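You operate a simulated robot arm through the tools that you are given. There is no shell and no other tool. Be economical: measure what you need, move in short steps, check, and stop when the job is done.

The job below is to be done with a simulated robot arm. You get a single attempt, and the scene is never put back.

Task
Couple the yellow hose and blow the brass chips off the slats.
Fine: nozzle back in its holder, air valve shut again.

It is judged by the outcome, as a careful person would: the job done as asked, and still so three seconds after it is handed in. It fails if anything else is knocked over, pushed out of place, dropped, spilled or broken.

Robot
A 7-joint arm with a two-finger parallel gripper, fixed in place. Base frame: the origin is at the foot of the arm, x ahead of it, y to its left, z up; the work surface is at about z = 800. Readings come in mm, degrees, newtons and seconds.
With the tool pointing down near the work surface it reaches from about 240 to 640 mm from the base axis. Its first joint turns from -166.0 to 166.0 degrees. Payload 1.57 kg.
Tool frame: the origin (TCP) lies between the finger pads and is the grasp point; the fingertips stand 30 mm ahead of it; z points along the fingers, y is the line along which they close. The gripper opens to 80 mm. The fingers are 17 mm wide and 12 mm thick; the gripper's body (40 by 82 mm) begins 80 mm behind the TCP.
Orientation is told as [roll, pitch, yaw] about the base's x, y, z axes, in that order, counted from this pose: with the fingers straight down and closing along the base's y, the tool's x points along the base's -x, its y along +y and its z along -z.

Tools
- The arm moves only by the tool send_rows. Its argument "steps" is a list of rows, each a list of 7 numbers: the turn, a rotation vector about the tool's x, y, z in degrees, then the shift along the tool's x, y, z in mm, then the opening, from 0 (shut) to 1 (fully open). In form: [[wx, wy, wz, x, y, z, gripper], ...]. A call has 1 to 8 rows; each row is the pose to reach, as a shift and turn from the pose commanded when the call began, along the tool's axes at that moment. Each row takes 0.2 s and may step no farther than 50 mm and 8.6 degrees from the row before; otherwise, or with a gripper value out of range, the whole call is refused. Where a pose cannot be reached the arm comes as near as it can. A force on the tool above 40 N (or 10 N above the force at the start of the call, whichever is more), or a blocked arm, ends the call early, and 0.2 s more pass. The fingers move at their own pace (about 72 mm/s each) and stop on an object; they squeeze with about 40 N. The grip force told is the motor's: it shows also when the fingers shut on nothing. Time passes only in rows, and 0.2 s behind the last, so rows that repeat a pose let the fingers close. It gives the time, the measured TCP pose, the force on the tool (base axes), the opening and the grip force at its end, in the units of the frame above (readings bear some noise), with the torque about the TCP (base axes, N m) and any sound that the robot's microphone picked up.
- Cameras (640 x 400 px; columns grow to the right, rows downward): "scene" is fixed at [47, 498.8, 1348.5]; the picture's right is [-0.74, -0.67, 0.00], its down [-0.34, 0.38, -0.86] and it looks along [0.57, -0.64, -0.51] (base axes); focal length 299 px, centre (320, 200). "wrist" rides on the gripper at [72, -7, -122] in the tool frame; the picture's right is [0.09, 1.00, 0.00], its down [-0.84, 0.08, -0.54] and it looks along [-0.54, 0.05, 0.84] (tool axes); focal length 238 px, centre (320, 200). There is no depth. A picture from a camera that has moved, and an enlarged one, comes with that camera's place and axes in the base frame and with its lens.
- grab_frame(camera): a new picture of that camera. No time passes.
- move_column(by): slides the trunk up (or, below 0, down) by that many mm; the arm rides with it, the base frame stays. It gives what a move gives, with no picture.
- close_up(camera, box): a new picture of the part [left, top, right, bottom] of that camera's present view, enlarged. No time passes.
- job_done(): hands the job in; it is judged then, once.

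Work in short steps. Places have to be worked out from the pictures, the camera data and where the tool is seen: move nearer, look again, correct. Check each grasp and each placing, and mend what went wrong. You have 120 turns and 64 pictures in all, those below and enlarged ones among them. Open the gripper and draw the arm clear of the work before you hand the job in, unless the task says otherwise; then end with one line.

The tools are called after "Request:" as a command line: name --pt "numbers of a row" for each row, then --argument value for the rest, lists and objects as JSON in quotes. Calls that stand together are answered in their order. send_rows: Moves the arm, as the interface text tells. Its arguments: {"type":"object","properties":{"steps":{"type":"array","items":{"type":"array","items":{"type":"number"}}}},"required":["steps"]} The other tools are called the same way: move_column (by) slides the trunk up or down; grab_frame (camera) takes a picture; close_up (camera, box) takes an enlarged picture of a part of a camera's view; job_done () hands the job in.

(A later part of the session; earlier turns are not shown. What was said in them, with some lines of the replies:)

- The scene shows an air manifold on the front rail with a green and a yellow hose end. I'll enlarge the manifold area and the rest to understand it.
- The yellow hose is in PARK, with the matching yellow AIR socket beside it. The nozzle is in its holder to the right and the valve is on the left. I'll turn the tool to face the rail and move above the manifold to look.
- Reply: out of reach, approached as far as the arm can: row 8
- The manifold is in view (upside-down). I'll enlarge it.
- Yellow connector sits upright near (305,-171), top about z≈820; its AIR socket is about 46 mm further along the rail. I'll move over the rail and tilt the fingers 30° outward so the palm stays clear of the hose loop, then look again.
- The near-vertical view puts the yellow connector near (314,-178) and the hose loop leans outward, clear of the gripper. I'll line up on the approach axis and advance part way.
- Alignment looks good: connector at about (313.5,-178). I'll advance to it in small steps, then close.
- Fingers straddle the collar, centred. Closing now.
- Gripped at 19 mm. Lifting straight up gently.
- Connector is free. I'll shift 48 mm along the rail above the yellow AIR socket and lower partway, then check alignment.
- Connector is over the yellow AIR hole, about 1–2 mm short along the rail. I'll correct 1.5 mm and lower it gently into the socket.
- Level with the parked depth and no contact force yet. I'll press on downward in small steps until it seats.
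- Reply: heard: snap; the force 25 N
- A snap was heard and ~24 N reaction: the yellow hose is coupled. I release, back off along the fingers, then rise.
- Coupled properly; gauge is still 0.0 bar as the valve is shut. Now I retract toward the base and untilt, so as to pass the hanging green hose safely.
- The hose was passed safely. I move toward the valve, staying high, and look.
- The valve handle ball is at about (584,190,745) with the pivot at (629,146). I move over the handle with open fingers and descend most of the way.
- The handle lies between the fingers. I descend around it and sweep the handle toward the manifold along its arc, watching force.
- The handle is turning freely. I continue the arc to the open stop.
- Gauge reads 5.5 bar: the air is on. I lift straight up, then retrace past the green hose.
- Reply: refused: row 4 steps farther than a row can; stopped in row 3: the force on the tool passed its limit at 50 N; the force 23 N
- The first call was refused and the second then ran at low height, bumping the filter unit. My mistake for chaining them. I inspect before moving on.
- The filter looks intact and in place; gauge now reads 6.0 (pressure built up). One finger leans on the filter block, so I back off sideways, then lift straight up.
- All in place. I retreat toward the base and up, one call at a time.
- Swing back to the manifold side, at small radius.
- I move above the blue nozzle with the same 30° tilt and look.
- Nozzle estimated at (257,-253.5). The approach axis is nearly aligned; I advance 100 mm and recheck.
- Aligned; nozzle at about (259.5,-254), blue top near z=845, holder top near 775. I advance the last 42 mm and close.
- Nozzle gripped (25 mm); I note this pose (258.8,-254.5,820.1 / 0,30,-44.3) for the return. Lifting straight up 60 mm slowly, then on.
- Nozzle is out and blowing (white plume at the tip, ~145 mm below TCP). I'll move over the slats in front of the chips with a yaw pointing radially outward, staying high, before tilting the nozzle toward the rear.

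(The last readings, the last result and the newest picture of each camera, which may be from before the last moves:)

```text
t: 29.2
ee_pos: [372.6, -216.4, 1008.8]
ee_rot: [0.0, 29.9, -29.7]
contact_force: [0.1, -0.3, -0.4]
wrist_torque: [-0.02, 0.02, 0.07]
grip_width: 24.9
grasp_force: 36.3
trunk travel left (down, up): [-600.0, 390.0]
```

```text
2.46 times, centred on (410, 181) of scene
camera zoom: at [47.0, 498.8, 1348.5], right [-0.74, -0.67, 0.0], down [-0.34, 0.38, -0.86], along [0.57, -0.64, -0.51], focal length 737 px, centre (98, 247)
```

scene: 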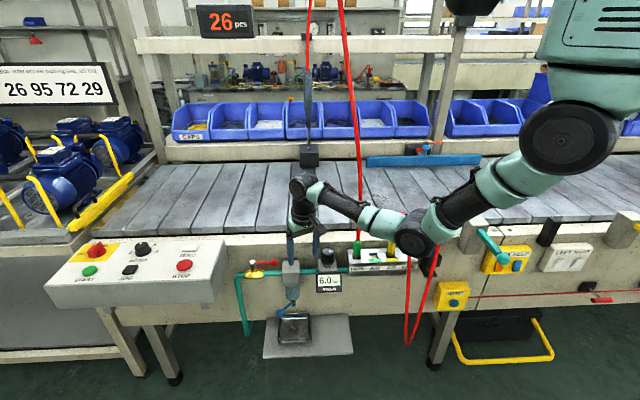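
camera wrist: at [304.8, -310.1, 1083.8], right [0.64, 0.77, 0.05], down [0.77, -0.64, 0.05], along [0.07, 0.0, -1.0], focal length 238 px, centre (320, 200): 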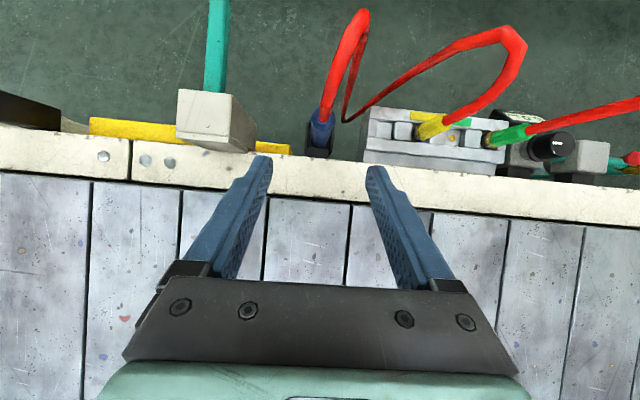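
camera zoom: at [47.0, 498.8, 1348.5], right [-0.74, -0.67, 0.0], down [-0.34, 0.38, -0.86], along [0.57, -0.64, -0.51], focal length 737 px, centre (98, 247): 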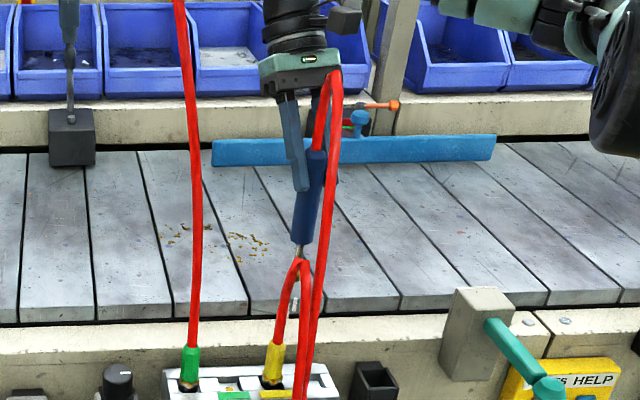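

Nozzle hangs over the slats in front of the chips. Now tilting it toward the rear while lowering.

Request:
send_rows --pt "0 -7.5 0 -6 0 10.3 0" --pt "0 -15 0 -12 0 20.6 0" --pt "0 -22.5 0 -18 0 31 0" --pt "0 -30 0 -24 0 41 0" --pt "0 -37.5 0 -30 0 51.5 0" --pt "0 -45 0 -36 0 62 0" --pt "0 -52.5 0 -42 0 72 0" --pt "0 -60 0 -47.5 0 82.3 0"

Request:
close_up --camera "scene" --box '[280, 100, 540, 262]'

Request:
grab_frame --camera "wrist"

```text
t: 31.0
ee_pos: [372.5, -214.2, 917.2]
ee_rot: [0.1, -30.3, -29.9]
contact_force: [0.6, -0.1, -1.2]
wrist_torque: [0.04, 0.05, -0.01]
grip_width: 24.8
grasp_force: 36.8
trunk travel left (down, up): [-600.0, 390.0]
```

```text
2.46 times, centred on (410, 181) of scene
camera zoom: at [47.0, 498.8, 1348.5], right [-0.74, -0.67, 0.0], down [-0.34, 0.38, -0.86], along [0.57, -0.64, -0.51], focal length 737 px, centre (98, 247)
```

zoom: 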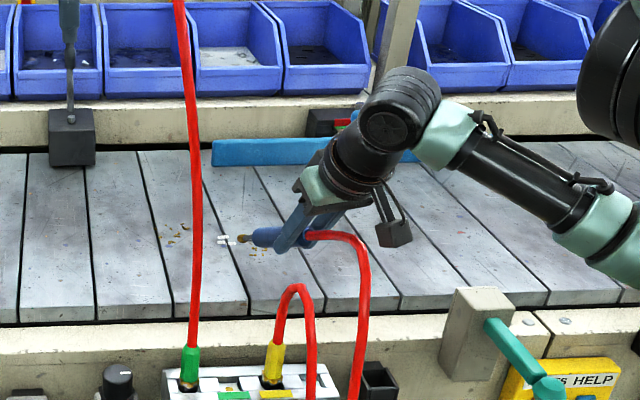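

```text
21 pictures are left
camera wrist: at [261.5, -159.6, 986.4], right [0.43, 0.9, -0.05], down [0.43, -0.16, 0.89], along [0.8, -0.4, -0.45], focal length 238 px, centre (320, 200)
```

wrist: 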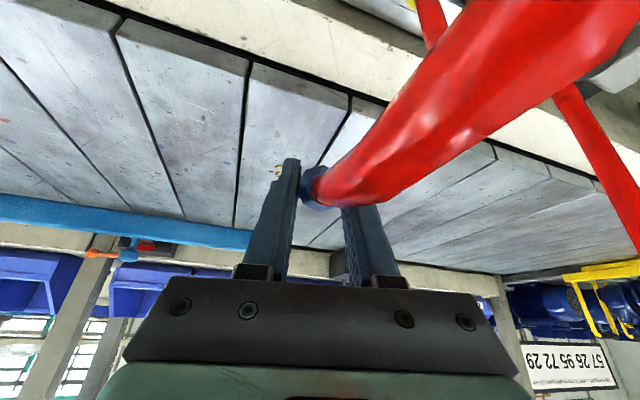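

Tip is at about (481,-277,844), between the two chip patches. I enlarge to see how chips respond.

Request:
close_up --camera "scene" --box '[325, 150, 421, 210]'

```text
6.67 times, centred on (373, 180) of scene
camera zoom: at [47.0, 498.8, 1348.5], right [-0.74, -0.67, 0.0], down [-0.34, 0.38, -0.86], along [0.57, -0.64, -0.51], focal length 1995 px, centre (-33, 333)
```

zoom: 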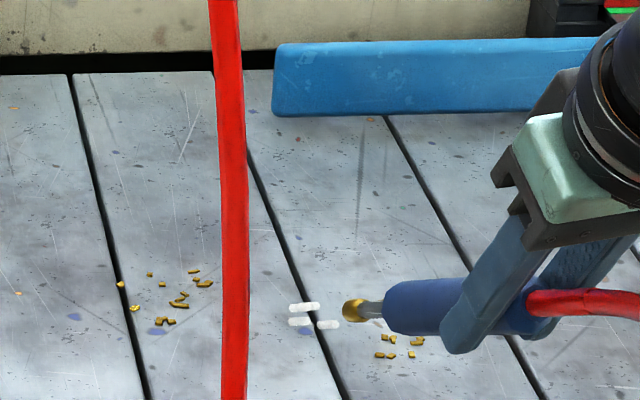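

The middle chips have been blown away; ~6 remain on the right and ~11 on the left. I aim further right now and push outward.

Request:
send_rows --pt "1.5 0 2.6 7 -22 -4 0" --pt "3 0 5.2 14.4 -44 -8.3 0" --pt "4 0 7 14.4 -50 -8.3 0" --pt "4 0 7 2 -52 -1 0" --pt "4 0 7 -11 -53 6.5 0" --pt "2.5 0 4.3 -11 -40 6.5 0" --pt "1 0 1.7 -11 -25 6.5 0"

Request:
close_up --camera "scene" --box '[309, 130, 437, 210]'

```text
t: 32.6
ee_pos: [371.4, -242.4, 917.2]
ee_rot: [0.0, -30.0, -31.8]
contact_force: [0.4, -0.3, -1.4]
wrist_torque: [0.04, 0.03, -0.01]
grip_width: 24.9
grasp_force: 37.3
trunk travel left (down, up): [-600.0, 390.0]
```

```text
5.00 times, centred on (373, 170) of scene
camera zoom: at [47.0, 498.8, 1348.5], right [-0.74, -0.67, 0.0], down [-0.34, 0.38, -0.86], along [0.57, -0.64, -0.51], focal length 1496 px, centre (55, 350)
```

zoom: 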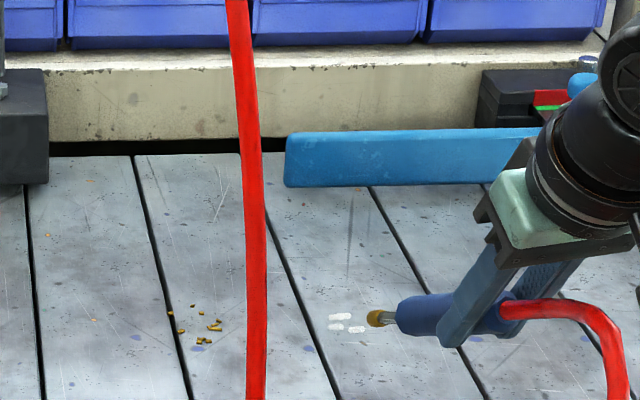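

Right patch is gone. Now aim at the left patch, near (605,-290), and sweep.

Request:
send_rows --pt "-1 0 -1.7 -11 20 6.3 0" --pt "-2 0 -3.4 -22 40 12.7 0" --pt "-2.9 0 -5 -33 59 19 0" --pt "-4 0 -7 -33 66 19 0" --pt "-4 0 -7 -46 68 26.5 0" --pt "-2.5 0 -4.3 -46 58 26.5 0" --pt "-1.5 0 -2.6 -52 50 30 0"

Request:
close_up --camera "scene" --box '[309, 130, 437, 210]'

```text
t: 34.2
ee_pos: [447.9, -233.7, 914.9]
ee_rot: [0.0, -30.1, -28.9]
contact_force: [-0.2, -0.1, -0.8]
wrist_torque: [0.03, 0.03, 0.03]
grip_width: 24.9
grasp_force: 36.6
trunk travel left (down, up): [-600.0, 390.0]
```

```text
5.00 times, centred on (373, 170) of scene
camera zoom: at [47.0, 498.8, 1348.5], right [-0.74, -0.67, 0.0], down [-0.34, 0.38, -0.86], along [0.57, -0.64, -0.51], focal length 1496 px, centre (55, 350)
```

zoom: 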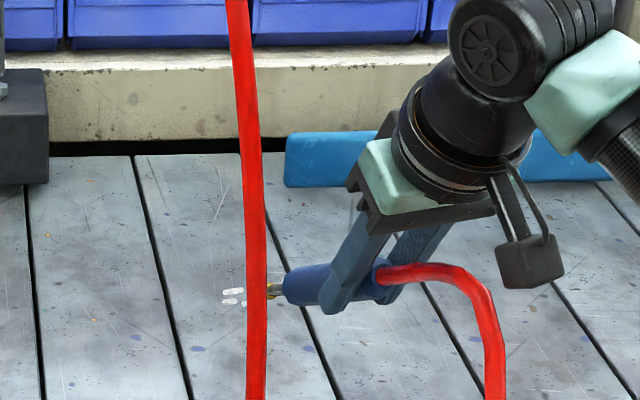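

No chips visible. I draw back first, then check the area hidden by the arm.

Request:
send_rows --pt "0 0 0 32 -10 -19 0" --pt "0 0 0 65 -20 -38 0" --pt "0 7 0 60 -20 -48 0" --pt "0 14 0 54 -20 -58 0" --pt "0 21 0 48 -20 -69 0" --pt "0 28 0 42 -20 -79 0"

Request:
close_up --camera "scene" --box '[280, 120, 480, 245]'

```text
t: 35.6
ee_pos: [372.3, -213.1, 963.4]
ee_rot: [0.0, -2.0, -28.9]
contact_force: [0.7, -0.5, -1.5]
wrist_torque: [-0.01, -0.01, 0.0]
grip_width: 24.7
grasp_force: 36.8
trunk travel left (down, up): [-600.0, 390.0]
```

```text
3.20 times, centred on (380, 182) of scene
camera zoom: at [47.0, 498.8, 1348.5], right [-0.74, -0.67, 0.0], down [-0.34, 0.38, -0.86], along [0.57, -0.64, -0.51], focal length 958 px, centre (128, 256)
```

zoom: 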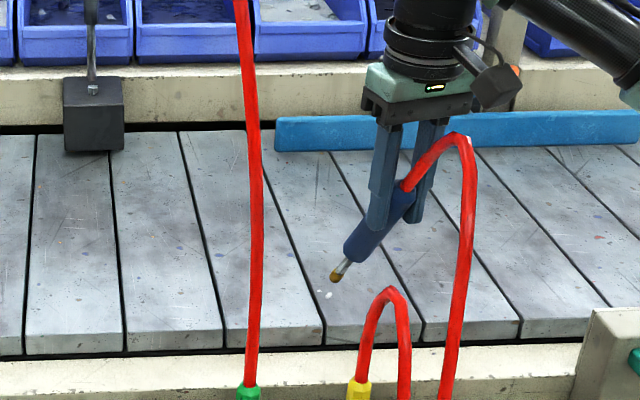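

Slats are clean. Continue untilting to the carry orientation and rise.

Request:
send_rows --pt "0 8 0 0 0 -12 0" --pt "0 16 0 0 0 -25 0" --pt "0 24 0 0 0 -37 0" --pt "0 32 0 0 0 -50 0"

Request:
grab_frame --camera "wrist"

```text
t: 36.6
ee_pos: [369.6, -211.1, 1014.0]
ee_rot: [0.0, 29.9, -28.9]
contact_force: [0.5, -0.4, -1.8]
wrist_torque: [0.02, -0.01, 0.03]
grip_width: 25.2
grasp_force: 36.4
trunk travel left (down, up): [-600.0, 390.0]
```

```text
16 pictures are left
camera wrist: at [365.5, -216.9, 1155.8], right [0.41, 0.91, 0.05], down [0.91, -0.41, 0.05], along [0.07, 0.02, -1.0], focal length 238 px, centre (320, 200)
```

wrist: 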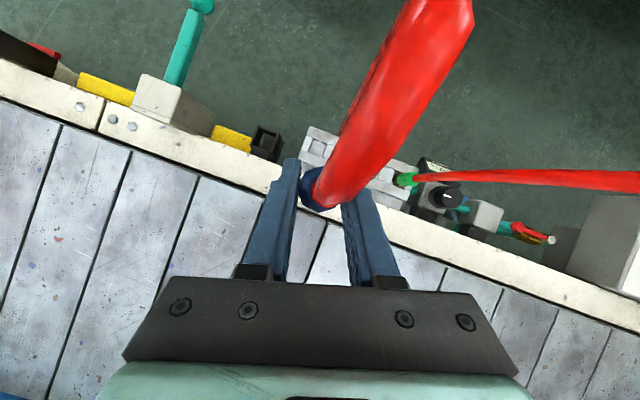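

Heading back above the holder at the same pose as after lift-out.

Request:
send_rows --pt "-1.9 0 3.3 13 -22.7 15 0" --pt "-3.85 0 6.65 26.5 -45.4 30 0" --pt "-5.8 0 10 40 -68 45 0" --pt "-7.7 0 13.3 53 -90.7 59 0"

Request:
close_up --camera "scene" --box '[280, 100, 600, 300]'

```text
t: 37.6
ee_pos: [260.0, -256.7, 989.7]
ee_rot: [0.1, 29.8, -44.1]
contact_force: [0.6, -0.6, -1.4]
wrist_torque: [0.01, -0.01, 0.01]
grip_width: 25.0
grasp_force: 36.3
trunk travel left (down, up): [-600.0, 390.0]
```

```text
2.00 times, centred on (440, 200) of scene
camera zoom: at [47.0, 498.8, 1348.5], right [-0.74, -0.67, 0.0], down [-0.34, 0.38, -0.86], along [0.57, -0.64, -0.51], focal length 599 px, centre (80, 200)
```

zoom: 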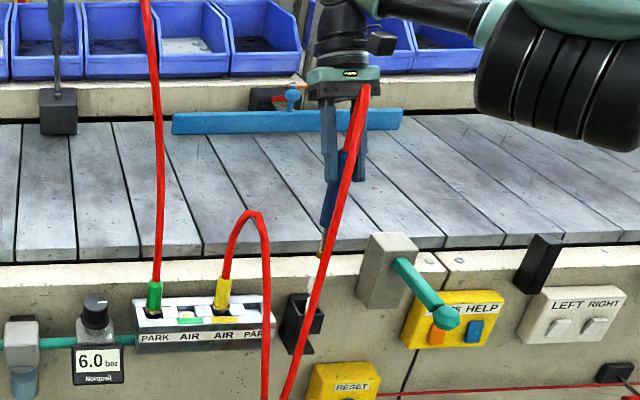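

Slats are clear and the nozzle sits in hand as before. I fine-correct position and lower until the tip is just above the holder, then check.

Request:
send_rows --pt "0 0 0 2 1.4 1.2 0" --pt "0 0 0 -13 1.4 27 0" --pt "0 0 0 -28 1.4 53 0"

Request:
close_up --camera "scene" --box '[380, 180, 476, 260]'

Request:
close_up --camera "wrist" --box '[240, 100, 400, 200]'

```text
t: 38.4
ee_pos: [259.3, -252.8, 927.1]
ee_rot: [0.0, 29.8, -44.2]
contact_force: [0.1, -0.2, -0.8]
wrist_torque: [0.01, 0.02, 0.02]
grip_width: 25.0
grasp_force: 36.9
trunk travel left (down, up): [-600.0, 390.0]
```

```text
5.00 times, centred on (428, 220) of scene
camera zoom: at [47.0, 498.8, 1348.5], right [-0.74, -0.67, 0.0], down [-0.34, 0.38, -0.86], along [0.57, -0.64, -0.51], focal length 1496 px, centre (-220, 100)
```

zoom: 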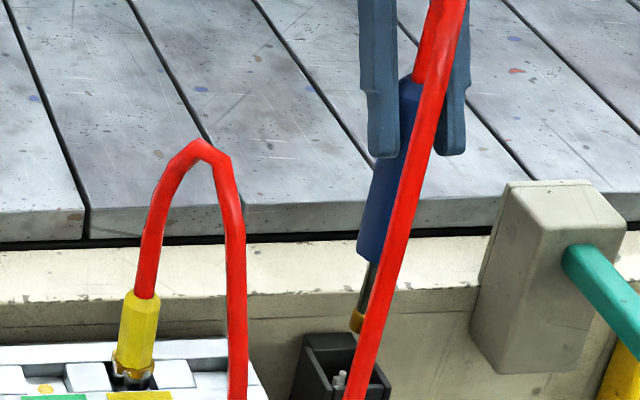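

```text
4.00 times, centred on (320, 150) of wrist
camera zoom: at [253.5, -257.6, 1069.2], right [0.64, 0.77, 0.05], down [0.77, -0.64, 0.05], along [0.07, 0.0, -1.0], focal length 953 px, centre (320, 400)
```

zoom: 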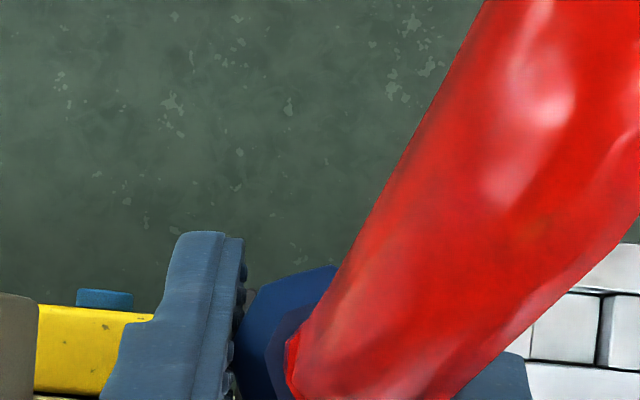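

Tip is directly above the holder opening. Lowering with force guard.

Request:
send_rows --pt "0 0 0 -17.5 -0.5 30.3 0" --pt "0 0 0 -30 -0.5 52 0" --pt "0 0 0 -40 -0.5 69.3 0" --pt "0 0 0 -47 -0.5 81.4 0" --pt "0 0 0 -52 -0.5 90 0" --pt "0 0 0 -53.3 -0.5 92.4 0"

Request:
close_up --camera "scene" --box '[380, 180, 476, 260]'

```text
t: 39.8
ee_pos: [260.4, -254.8, 823.0]
ee_rot: [0.0, 29.7, -44.2]
contact_force: [0.6, -0.2, -1.0]
wrist_torque: [-0.02, 0.0, 0.01]
grip_width: 24.9
grasp_force: 37.3
trunk travel left (down, up): [-600.0, 390.0]
```

```text
5.00 times, centred on (428, 220) of scene
camera zoom: at [47.0, 498.8, 1348.5], right [-0.74, -0.67, 0.0], down [-0.34, 0.38, -0.86], along [0.57, -0.64, -0.51], focal length 1496 px, centre (-220, 100)
```

zoom: 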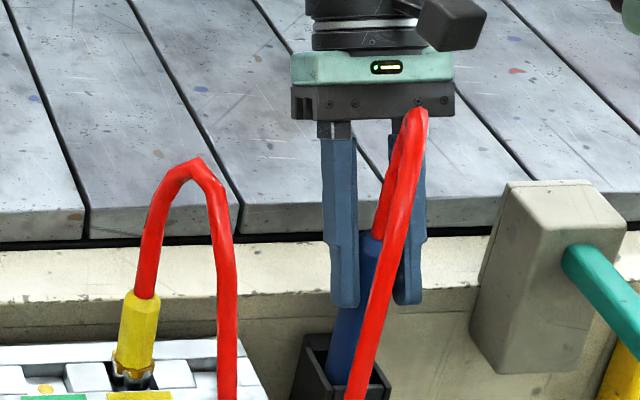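

In the holder, about 3 mm above the original height with no load yet; I ease down the rest.

Request:
send_rows --pt "0 0 0 -0.7 0 1.3 0" --pt "0 0 0 -1.4 0 2.4 0" --pt "0 0 0 -2 0 3.5 0"

```text
t: 40.6
ee_pos: [259.8, -254.7, 822.6]
ee_rot: [0.1, 29.6, -44.0]
contact_force: [2.5, -0.2, 40.7]
wrist_torque: [-0.04, -0.33, 0.02]
grip_width: 25.0
grasp_force: 36.7
trunk travel left (down, up): [-600.0, 390.0]
```

Seated firmly (40 N reaction). I relieve the load a little and open the gripper.

Request:
send_rows --pt "0 0 0 1.2 0 -2 0" --pt "0 0 0 1.2 0 -2 0.2" --pt "0 0 0 1.2 0 -2 0.45" --pt "0 0 0 1.2 0 -2 0.6" --pt "0 0 0 1.2 0 -2 0.6"

Request:
close_up --camera "scene" --box '[360, 160, 480, 280]'

```text
t: 41.8
ee_pos: [259.7, -253.0, 820.0]
ee_rot: [0.1, 29.8, -44.2]
contact_force: [0.1, 0.1, 1.0]
wrist_torque: [0.02, -0.01, 0.02]
grip_width: 48.2
grasp_force: 0.1
trunk travel left (down, up): [-600.0, 390.0]
```

```text
3.33 times, centred on (420, 220) of scene
camera zoom: at [47.0, 498.8, 1348.5], right [-0.74, -0.67, 0.0], down [-0.34, 0.38, -0.86], along [0.57, -0.64, -0.51], focal length 998 px, centre (-13, 133)
```

zoom: 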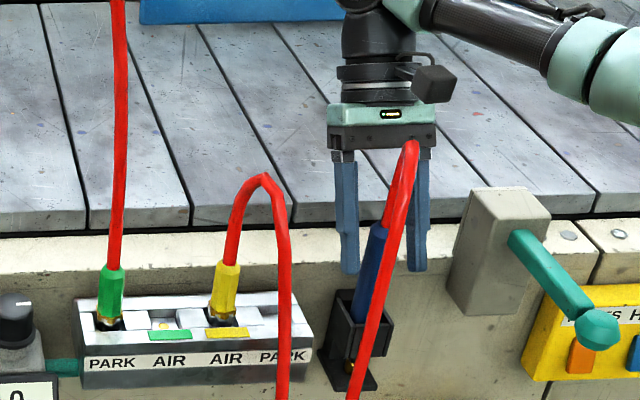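

Nozzle stands in its holder as originally. Backing off along the fingers and rising.

Request:
send_rows --pt "0 0 0 0 0 -40 0.6" --pt "0 0 0 0 0 -80 0.6" --pt "0 0 0 10 0 -120 0.6" --pt "0 0 0 35 0 -160 0.6" --pt "0 0 0 55 0 -198 0.6"

```text
t: 43.0
ee_pos: [293.6, -289.3, 1020.2]
ee_rot: [0.1, 29.9, -44.2]
contact_force: [-0.7, -0.1, -0.1]
wrist_torque: [-0.01, 0.02, -0.02]
grip_width: 48.1
grasp_force: 0.1
trunk travel left (down, up): [-600.0, 390.0]
```

Move back to the retracted waypoint, tool vertical.

Request:
send_rows --pt "0 -6 0 22 24 15 0.6" --pt "0 -12 0 44 48 30 0.6" --pt "0 -18 0 66 72 45 0.6" --pt "0 -24 0 88 97 60 0.6" --pt "0 -30 0 110 121 75 0.6"

```text
t: 44.2
ee_pos: [286.3, -106.3, 1008.5]
ee_rot: [0.1, -0.4, -44.3]
contact_force: [-0.3, 0.3, 0.1]
wrist_torque: [-0.02, 0.0, 0.01]
grip_width: 47.9
grasp_force: 0.1
trunk travel left (down, up): [-600.0, 390.0]
```

Swing past the green hose at small radius, yawing to 0.

Request:
send_rows --pt "0 0 -7.4 10.5 23.7 0 0.6" --pt "0 0 -14.8 21 47.3 0 0.6" --pt "0 0 -22.2 31.6 71 0 0.6" --pt "0 0 -29.6 42 94.7 0 0.6" --pt "0 0 -37 52.7 118 0 0.6" --pt "0 0 -44.3 63 142 0 0.6"

```text
t: 45.6
ee_pos: [338.3, 36.7, 1012.0]
ee_rot: [-0.1, -0.1, 0.3]
contact_force: [0.6, 0.4, 0.3]
wrist_torque: [-0.03, -0.01, 0.02]
grip_width: 48.3
grasp_force: 0.0
trunk travel left (down, up): [-600.0, 390.0]
```

Now to the open handle: moving above it at z≈900 with fingers opened to 60 mm.

Request:
send_rows --pt "0 0 0 -41 9.5 10 0.75" --pt "0 0 0 -82 19 25 0.75" --pt "0 0 0 -123 28.5 45 0.75" --pt "0 0 0 -164 38 65 0.75" --pt "0 0 0 -206 47.5 85 0.75" --pt "0 0 0 -247 57 105 0.75" --pt "0 0 0 -247 57 150 0.75"

Request:
close_up --camera "wrist" --box '[200, 80, 440, 230]'

```text
t: 47.2
ee_pos: [586.8, 94.5, 858.8]
ee_rot: [-0.1, -0.2, 0.2]
contact_force: [-0.1, 0.0, 0.2]
wrist_torque: [-0.02, 0.01, -0.03]
grip_width: 59.9
grasp_force: 0.1
trunk travel left (down, up): [-600.0, 390.0]
```

```text
2.67 times, centred on (320, 155) of wrist
camera zoom: at [514.1, 88.1, 980.6], right [-0.09, 1.0, 0.0], down [0.83, 0.08, 0.54], along [0.54, 0.05, -0.84], focal length 636 px, centre (320, 320)
```

zoom: 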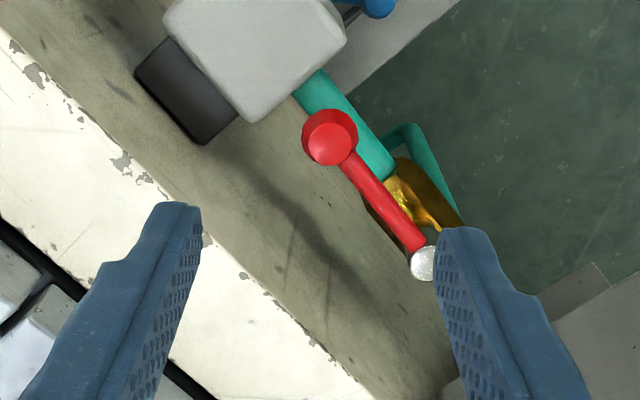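

The ball is at (586,98) with a black bracket near the right finger's spot, so I shift 8 mm left and narrow the fingers before descending.

Request:
send_rows --pt "0 0 0 1.3 8.5 0 0.6" --pt "0 0 0 1.3 8.5 30 0.6" --pt "0 0 0 1.3 8.5 60 0.6" --pt "0 0 0 1.3 8.5 80 0.6" --pt "0 0 0 1.3 8.5 95 0.6"

Request:
close_up --camera "scene" --box '[180, 190, 340, 290]'

```text
t: 48.4
ee_pos: [585.4, 100.8, 765.7]
ee_rot: [-0.1, -0.2, 0.1]
contact_force: [-0.2, -1.0, -0.1]
wrist_torque: [0.01, -0.04, 0.01]
grip_width: 48.0
grasp_force: 0.0
trunk travel left (down, up): [-600.0, 390.0]
```

```text
4.00 times, centred on (260, 240) of scene
camera zoom: at [47.0, 498.8, 1348.5], right [-0.74, -0.67, 0.0], down [-0.34, 0.38, -0.86], along [0.57, -0.64, -0.51], focal length 1197 px, centre (560, 40)
```

zoom: 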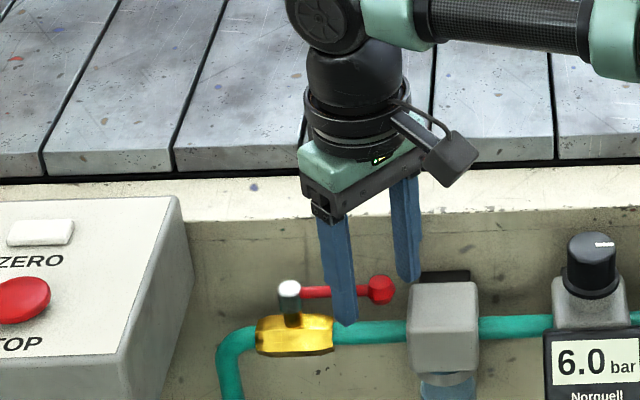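

Fingers straddle the handle. Sweeping it back outward toward the shut position.

Request:
send_rows --pt "0 0 0 1 10 0 0.6" --pt "0 0 0 6 20 0 0.6" --pt "0 0 0 12 30 0 0.6" --pt "0 0 0 15.5 42 0 0.6" --pt "0 0 0 16.4 54 0 0.6" --pt "0 0 0 15 66 0 0.6" --pt "0 0 0 11 78 0 0.6" --pt "0 0 0 5 89 0 0.6"

Request:
close_up --camera "scene" --box '[180, 190, 340, 290]'

```text
t: 50.2
ee_pos: [580.0, 189.3, 764.8]
ee_rot: [-0.1, -0.2, 0.1]
contact_force: [0.1, -0.2, 0.3]
wrist_torque: [-0.01, -0.01, -0.02]
grip_width: 48.1
grasp_force: 0.1
trunk travel left (down, up): [-600.0, 390.0]
```

```text
4.00 times, centred on (260, 240) of scene
camera zoom: at [47.0, 498.8, 1348.5], right [-0.74, -0.67, 0.0], down [-0.34, 0.38, -0.86], along [0.57, -0.64, -0.51], focal length 1197 px, centre (560, 40)
```

zoom: 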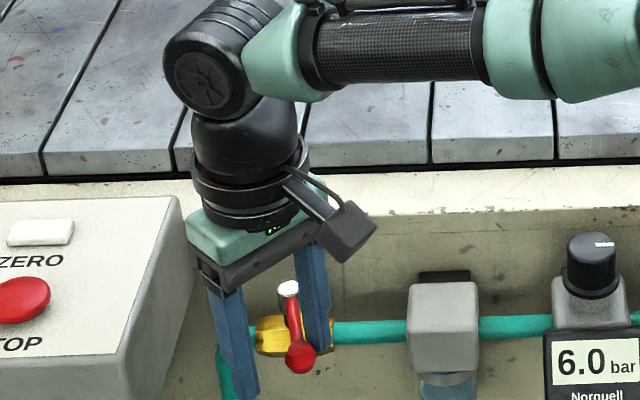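

Nearly there (ball was further left originally, still 6.0 bar). Continuing to the stop.

Request:
send_rows --pt "0 0 0 -5 9 0 0.6" --pt "0 0 0 -9 15 0 0.6" --pt "0 0 0 -11 19 0 0.6" --pt "0 0 0 -13 23 0 0.6"

Request:
close_up --camera "scene" --box '[180, 190, 340, 290]'

```text
t: 51.2
ee_pos: [578.3, 204.9, 771.1]
ee_rot: [0.0, -0.2, 0.0]
contact_force: [-0.3, -1.0, -0.1]
wrist_torque: [-0.02, 0.0, -0.01]
grip_width: 49.0
grasp_force: 0.2
out of reach, approached as far as the arm can: row 1, 2, 3, 4
trunk travel left (down, up): [-600.0, 390.0]
```

```text
4.00 times, centred on (260, 240) of scene
camera zoom: at [47.0, 498.8, 1348.5], right [-0.74, -0.67, 0.0], down [-0.34, 0.38, -0.86], along [0.57, -0.64, -0.51], focal length 1197 px, centre (560, 40)
```

zoom: 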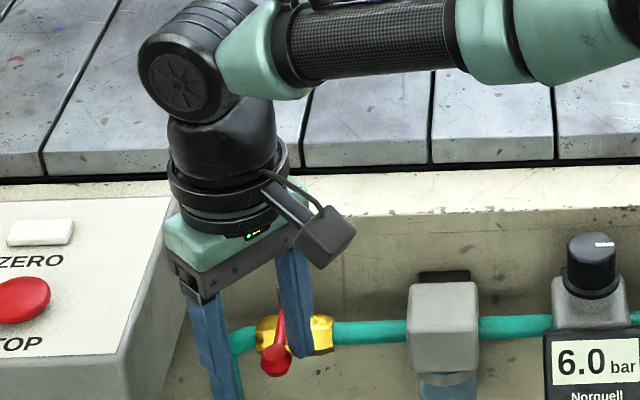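

Handle is about at its original shut position, but the gauge still reads 6.0 and the arm is at its reach limit. I push a few mm further with a slightly retracted x.

Request:
send_rows --pt "0 0 0 3 3 2 0.6" --pt "0 0 0 6 6 4 0.6" --pt "0 0 0 8 9 4 0.6" --pt "0 0 0 8 9 4 0.6" --pt "0 0 0 8 9 4 0.6"

Request:
close_up --camera "scene" --box '[180, 190, 340, 290]'

```text
t: 52.4
ee_pos: [569.6, 213.5, 765.9]
ee_rot: [-0.1, 0.1, -0.1]
contact_force: [-10.3, -8.5, -3.2]
wrist_torque: [-0.18, 0.17, -0.29]
grip_width: 54.3
grasp_force: 3.6
trunk travel left (down, up): [-600.0, 390.0]
```

```text
4.00 times, centred on (260, 240) of scene
camera zoom: at [47.0, 498.8, 1348.5], right [-0.74, -0.67, 0.0], down [-0.34, 0.38, -0.86], along [0.57, -0.64, -0.51], focal length 1197 px, centre (560, 40)
```

zoom: 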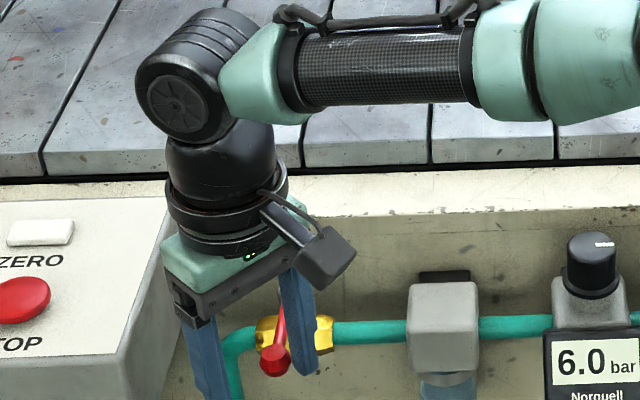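

13 N with the fingers spreading: the handle is at its shut stop, as at the start. The gauge is likely showing trapped pressure. I back off and lift clear.

Request:
send_rows --pt "0 0 0 0 -9 0 0.7" --pt "0 0 0 0 -7 -30 0.7" --pt "0 0 0 0 -7 -75 0.7" --pt "0 0 0 10 -12 -115 0.7" --pt "0 0 0 40 -30 -140 0.7" --pt "0 0 0 75 -50 -160 0.7" --pt "0 0 0 110 -70 -180 0.7"

Request:
close_up --camera "scene" --box '[180, 190, 340, 290]'

```text
t: 54.0
ee_pos: [463.5, 141.5, 946.0]
ee_rot: [0.0, 0.0, -0.1]
contact_force: [0.3, -0.6, -0.4]
wrist_torque: [-0.01, 0.0, 0.0]
grip_width: 56.1
grasp_force: 0.0
trunk travel left (down, up): [-600.0, 390.0]
```

```text
4.00 times, centred on (260, 240) of scene
camera zoom: at [47.0, 498.8, 1348.5], right [-0.74, -0.67, 0.0], down [-0.34, 0.38, -0.86], along [0.57, -0.64, -0.51], focal length 1197 px, centre (560, 40)
```

zoom: 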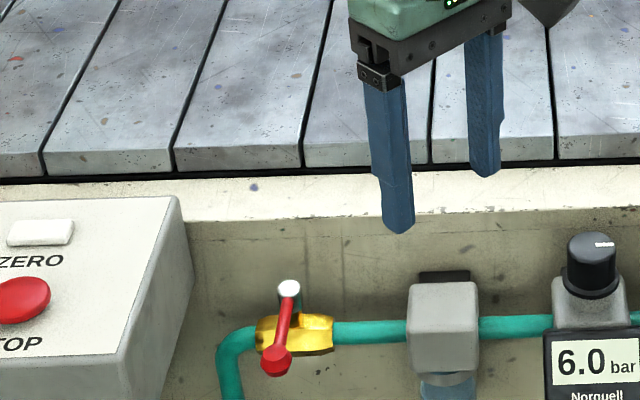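

Valve handle is exactly as at the start. I retract the arm further and do a final check of the whole scene and gauge.

Request:
send_rows --pt "0 0 0 30 -15 -15 0.7" --pt "0 0 0 60 -30 -30 0.7" --pt "0 0 0 90 -45 -45 0.7" --pt "0 0 0 120 -60 -60 0.7"

Request:
grab_frame --camera "scene"

Request:
close_up --camera "scene" --box '[220, 200, 460, 350]'

```text
t: 55.0
ee_pos: [338.2, 81.9, 1006.0]
ee_rot: [-0.1, -0.1, 0.1]
contact_force: [-0.5, -0.8, 0.5]
wrist_torque: [0.0, -0.03, -0.01]
grip_width: 55.9
grasp_force: 0.1
trunk travel left (down, up): [-600.0, 390.0]
```

```text
4 pictures are left
```

scene: 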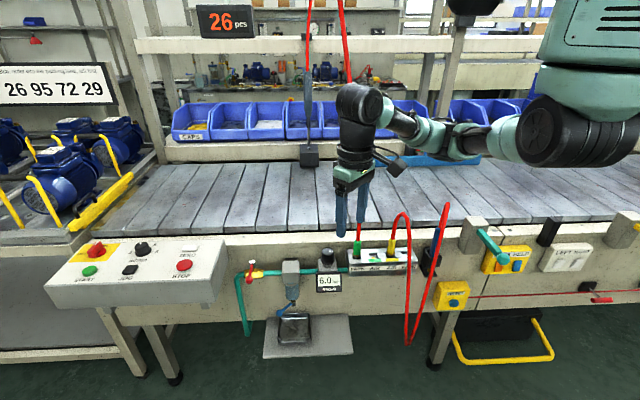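

```text
2.67 times, centred on (340, 275) of scene
camera zoom: at [47.0, 498.8, 1348.5], right [-0.74, -0.67, 0.0], down [-0.34, 0.38, -0.86], along [0.57, -0.64, -0.51], focal length 798 px, centre (267, 0)
```

zoom: 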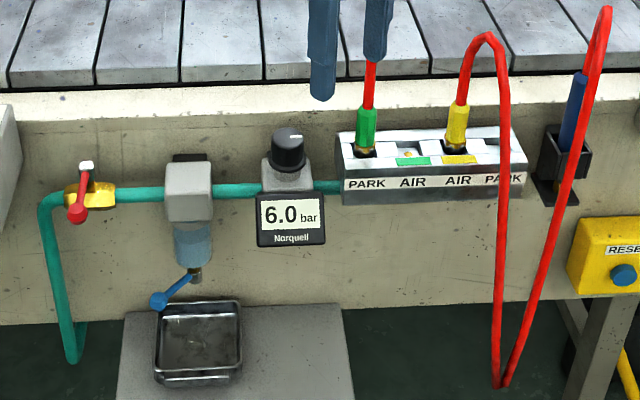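

Yellow hose is coupled, the slats are clean, the nozzle is in its holder, and the valve handle matches its starting shut position. The arm is clear with the gripper open, so I hand in.

Request:
job_done

```text
The job is handed in.
```

The yellow hose is coupled in its AIR socket, the brass chips are off the slats, the nozzle is back in its holder and the air valve is shut; the gauge still reads 6.0 bar, most likely trapped pressure, and one finger bumped the filter block (about 50 N) with no visible damage.
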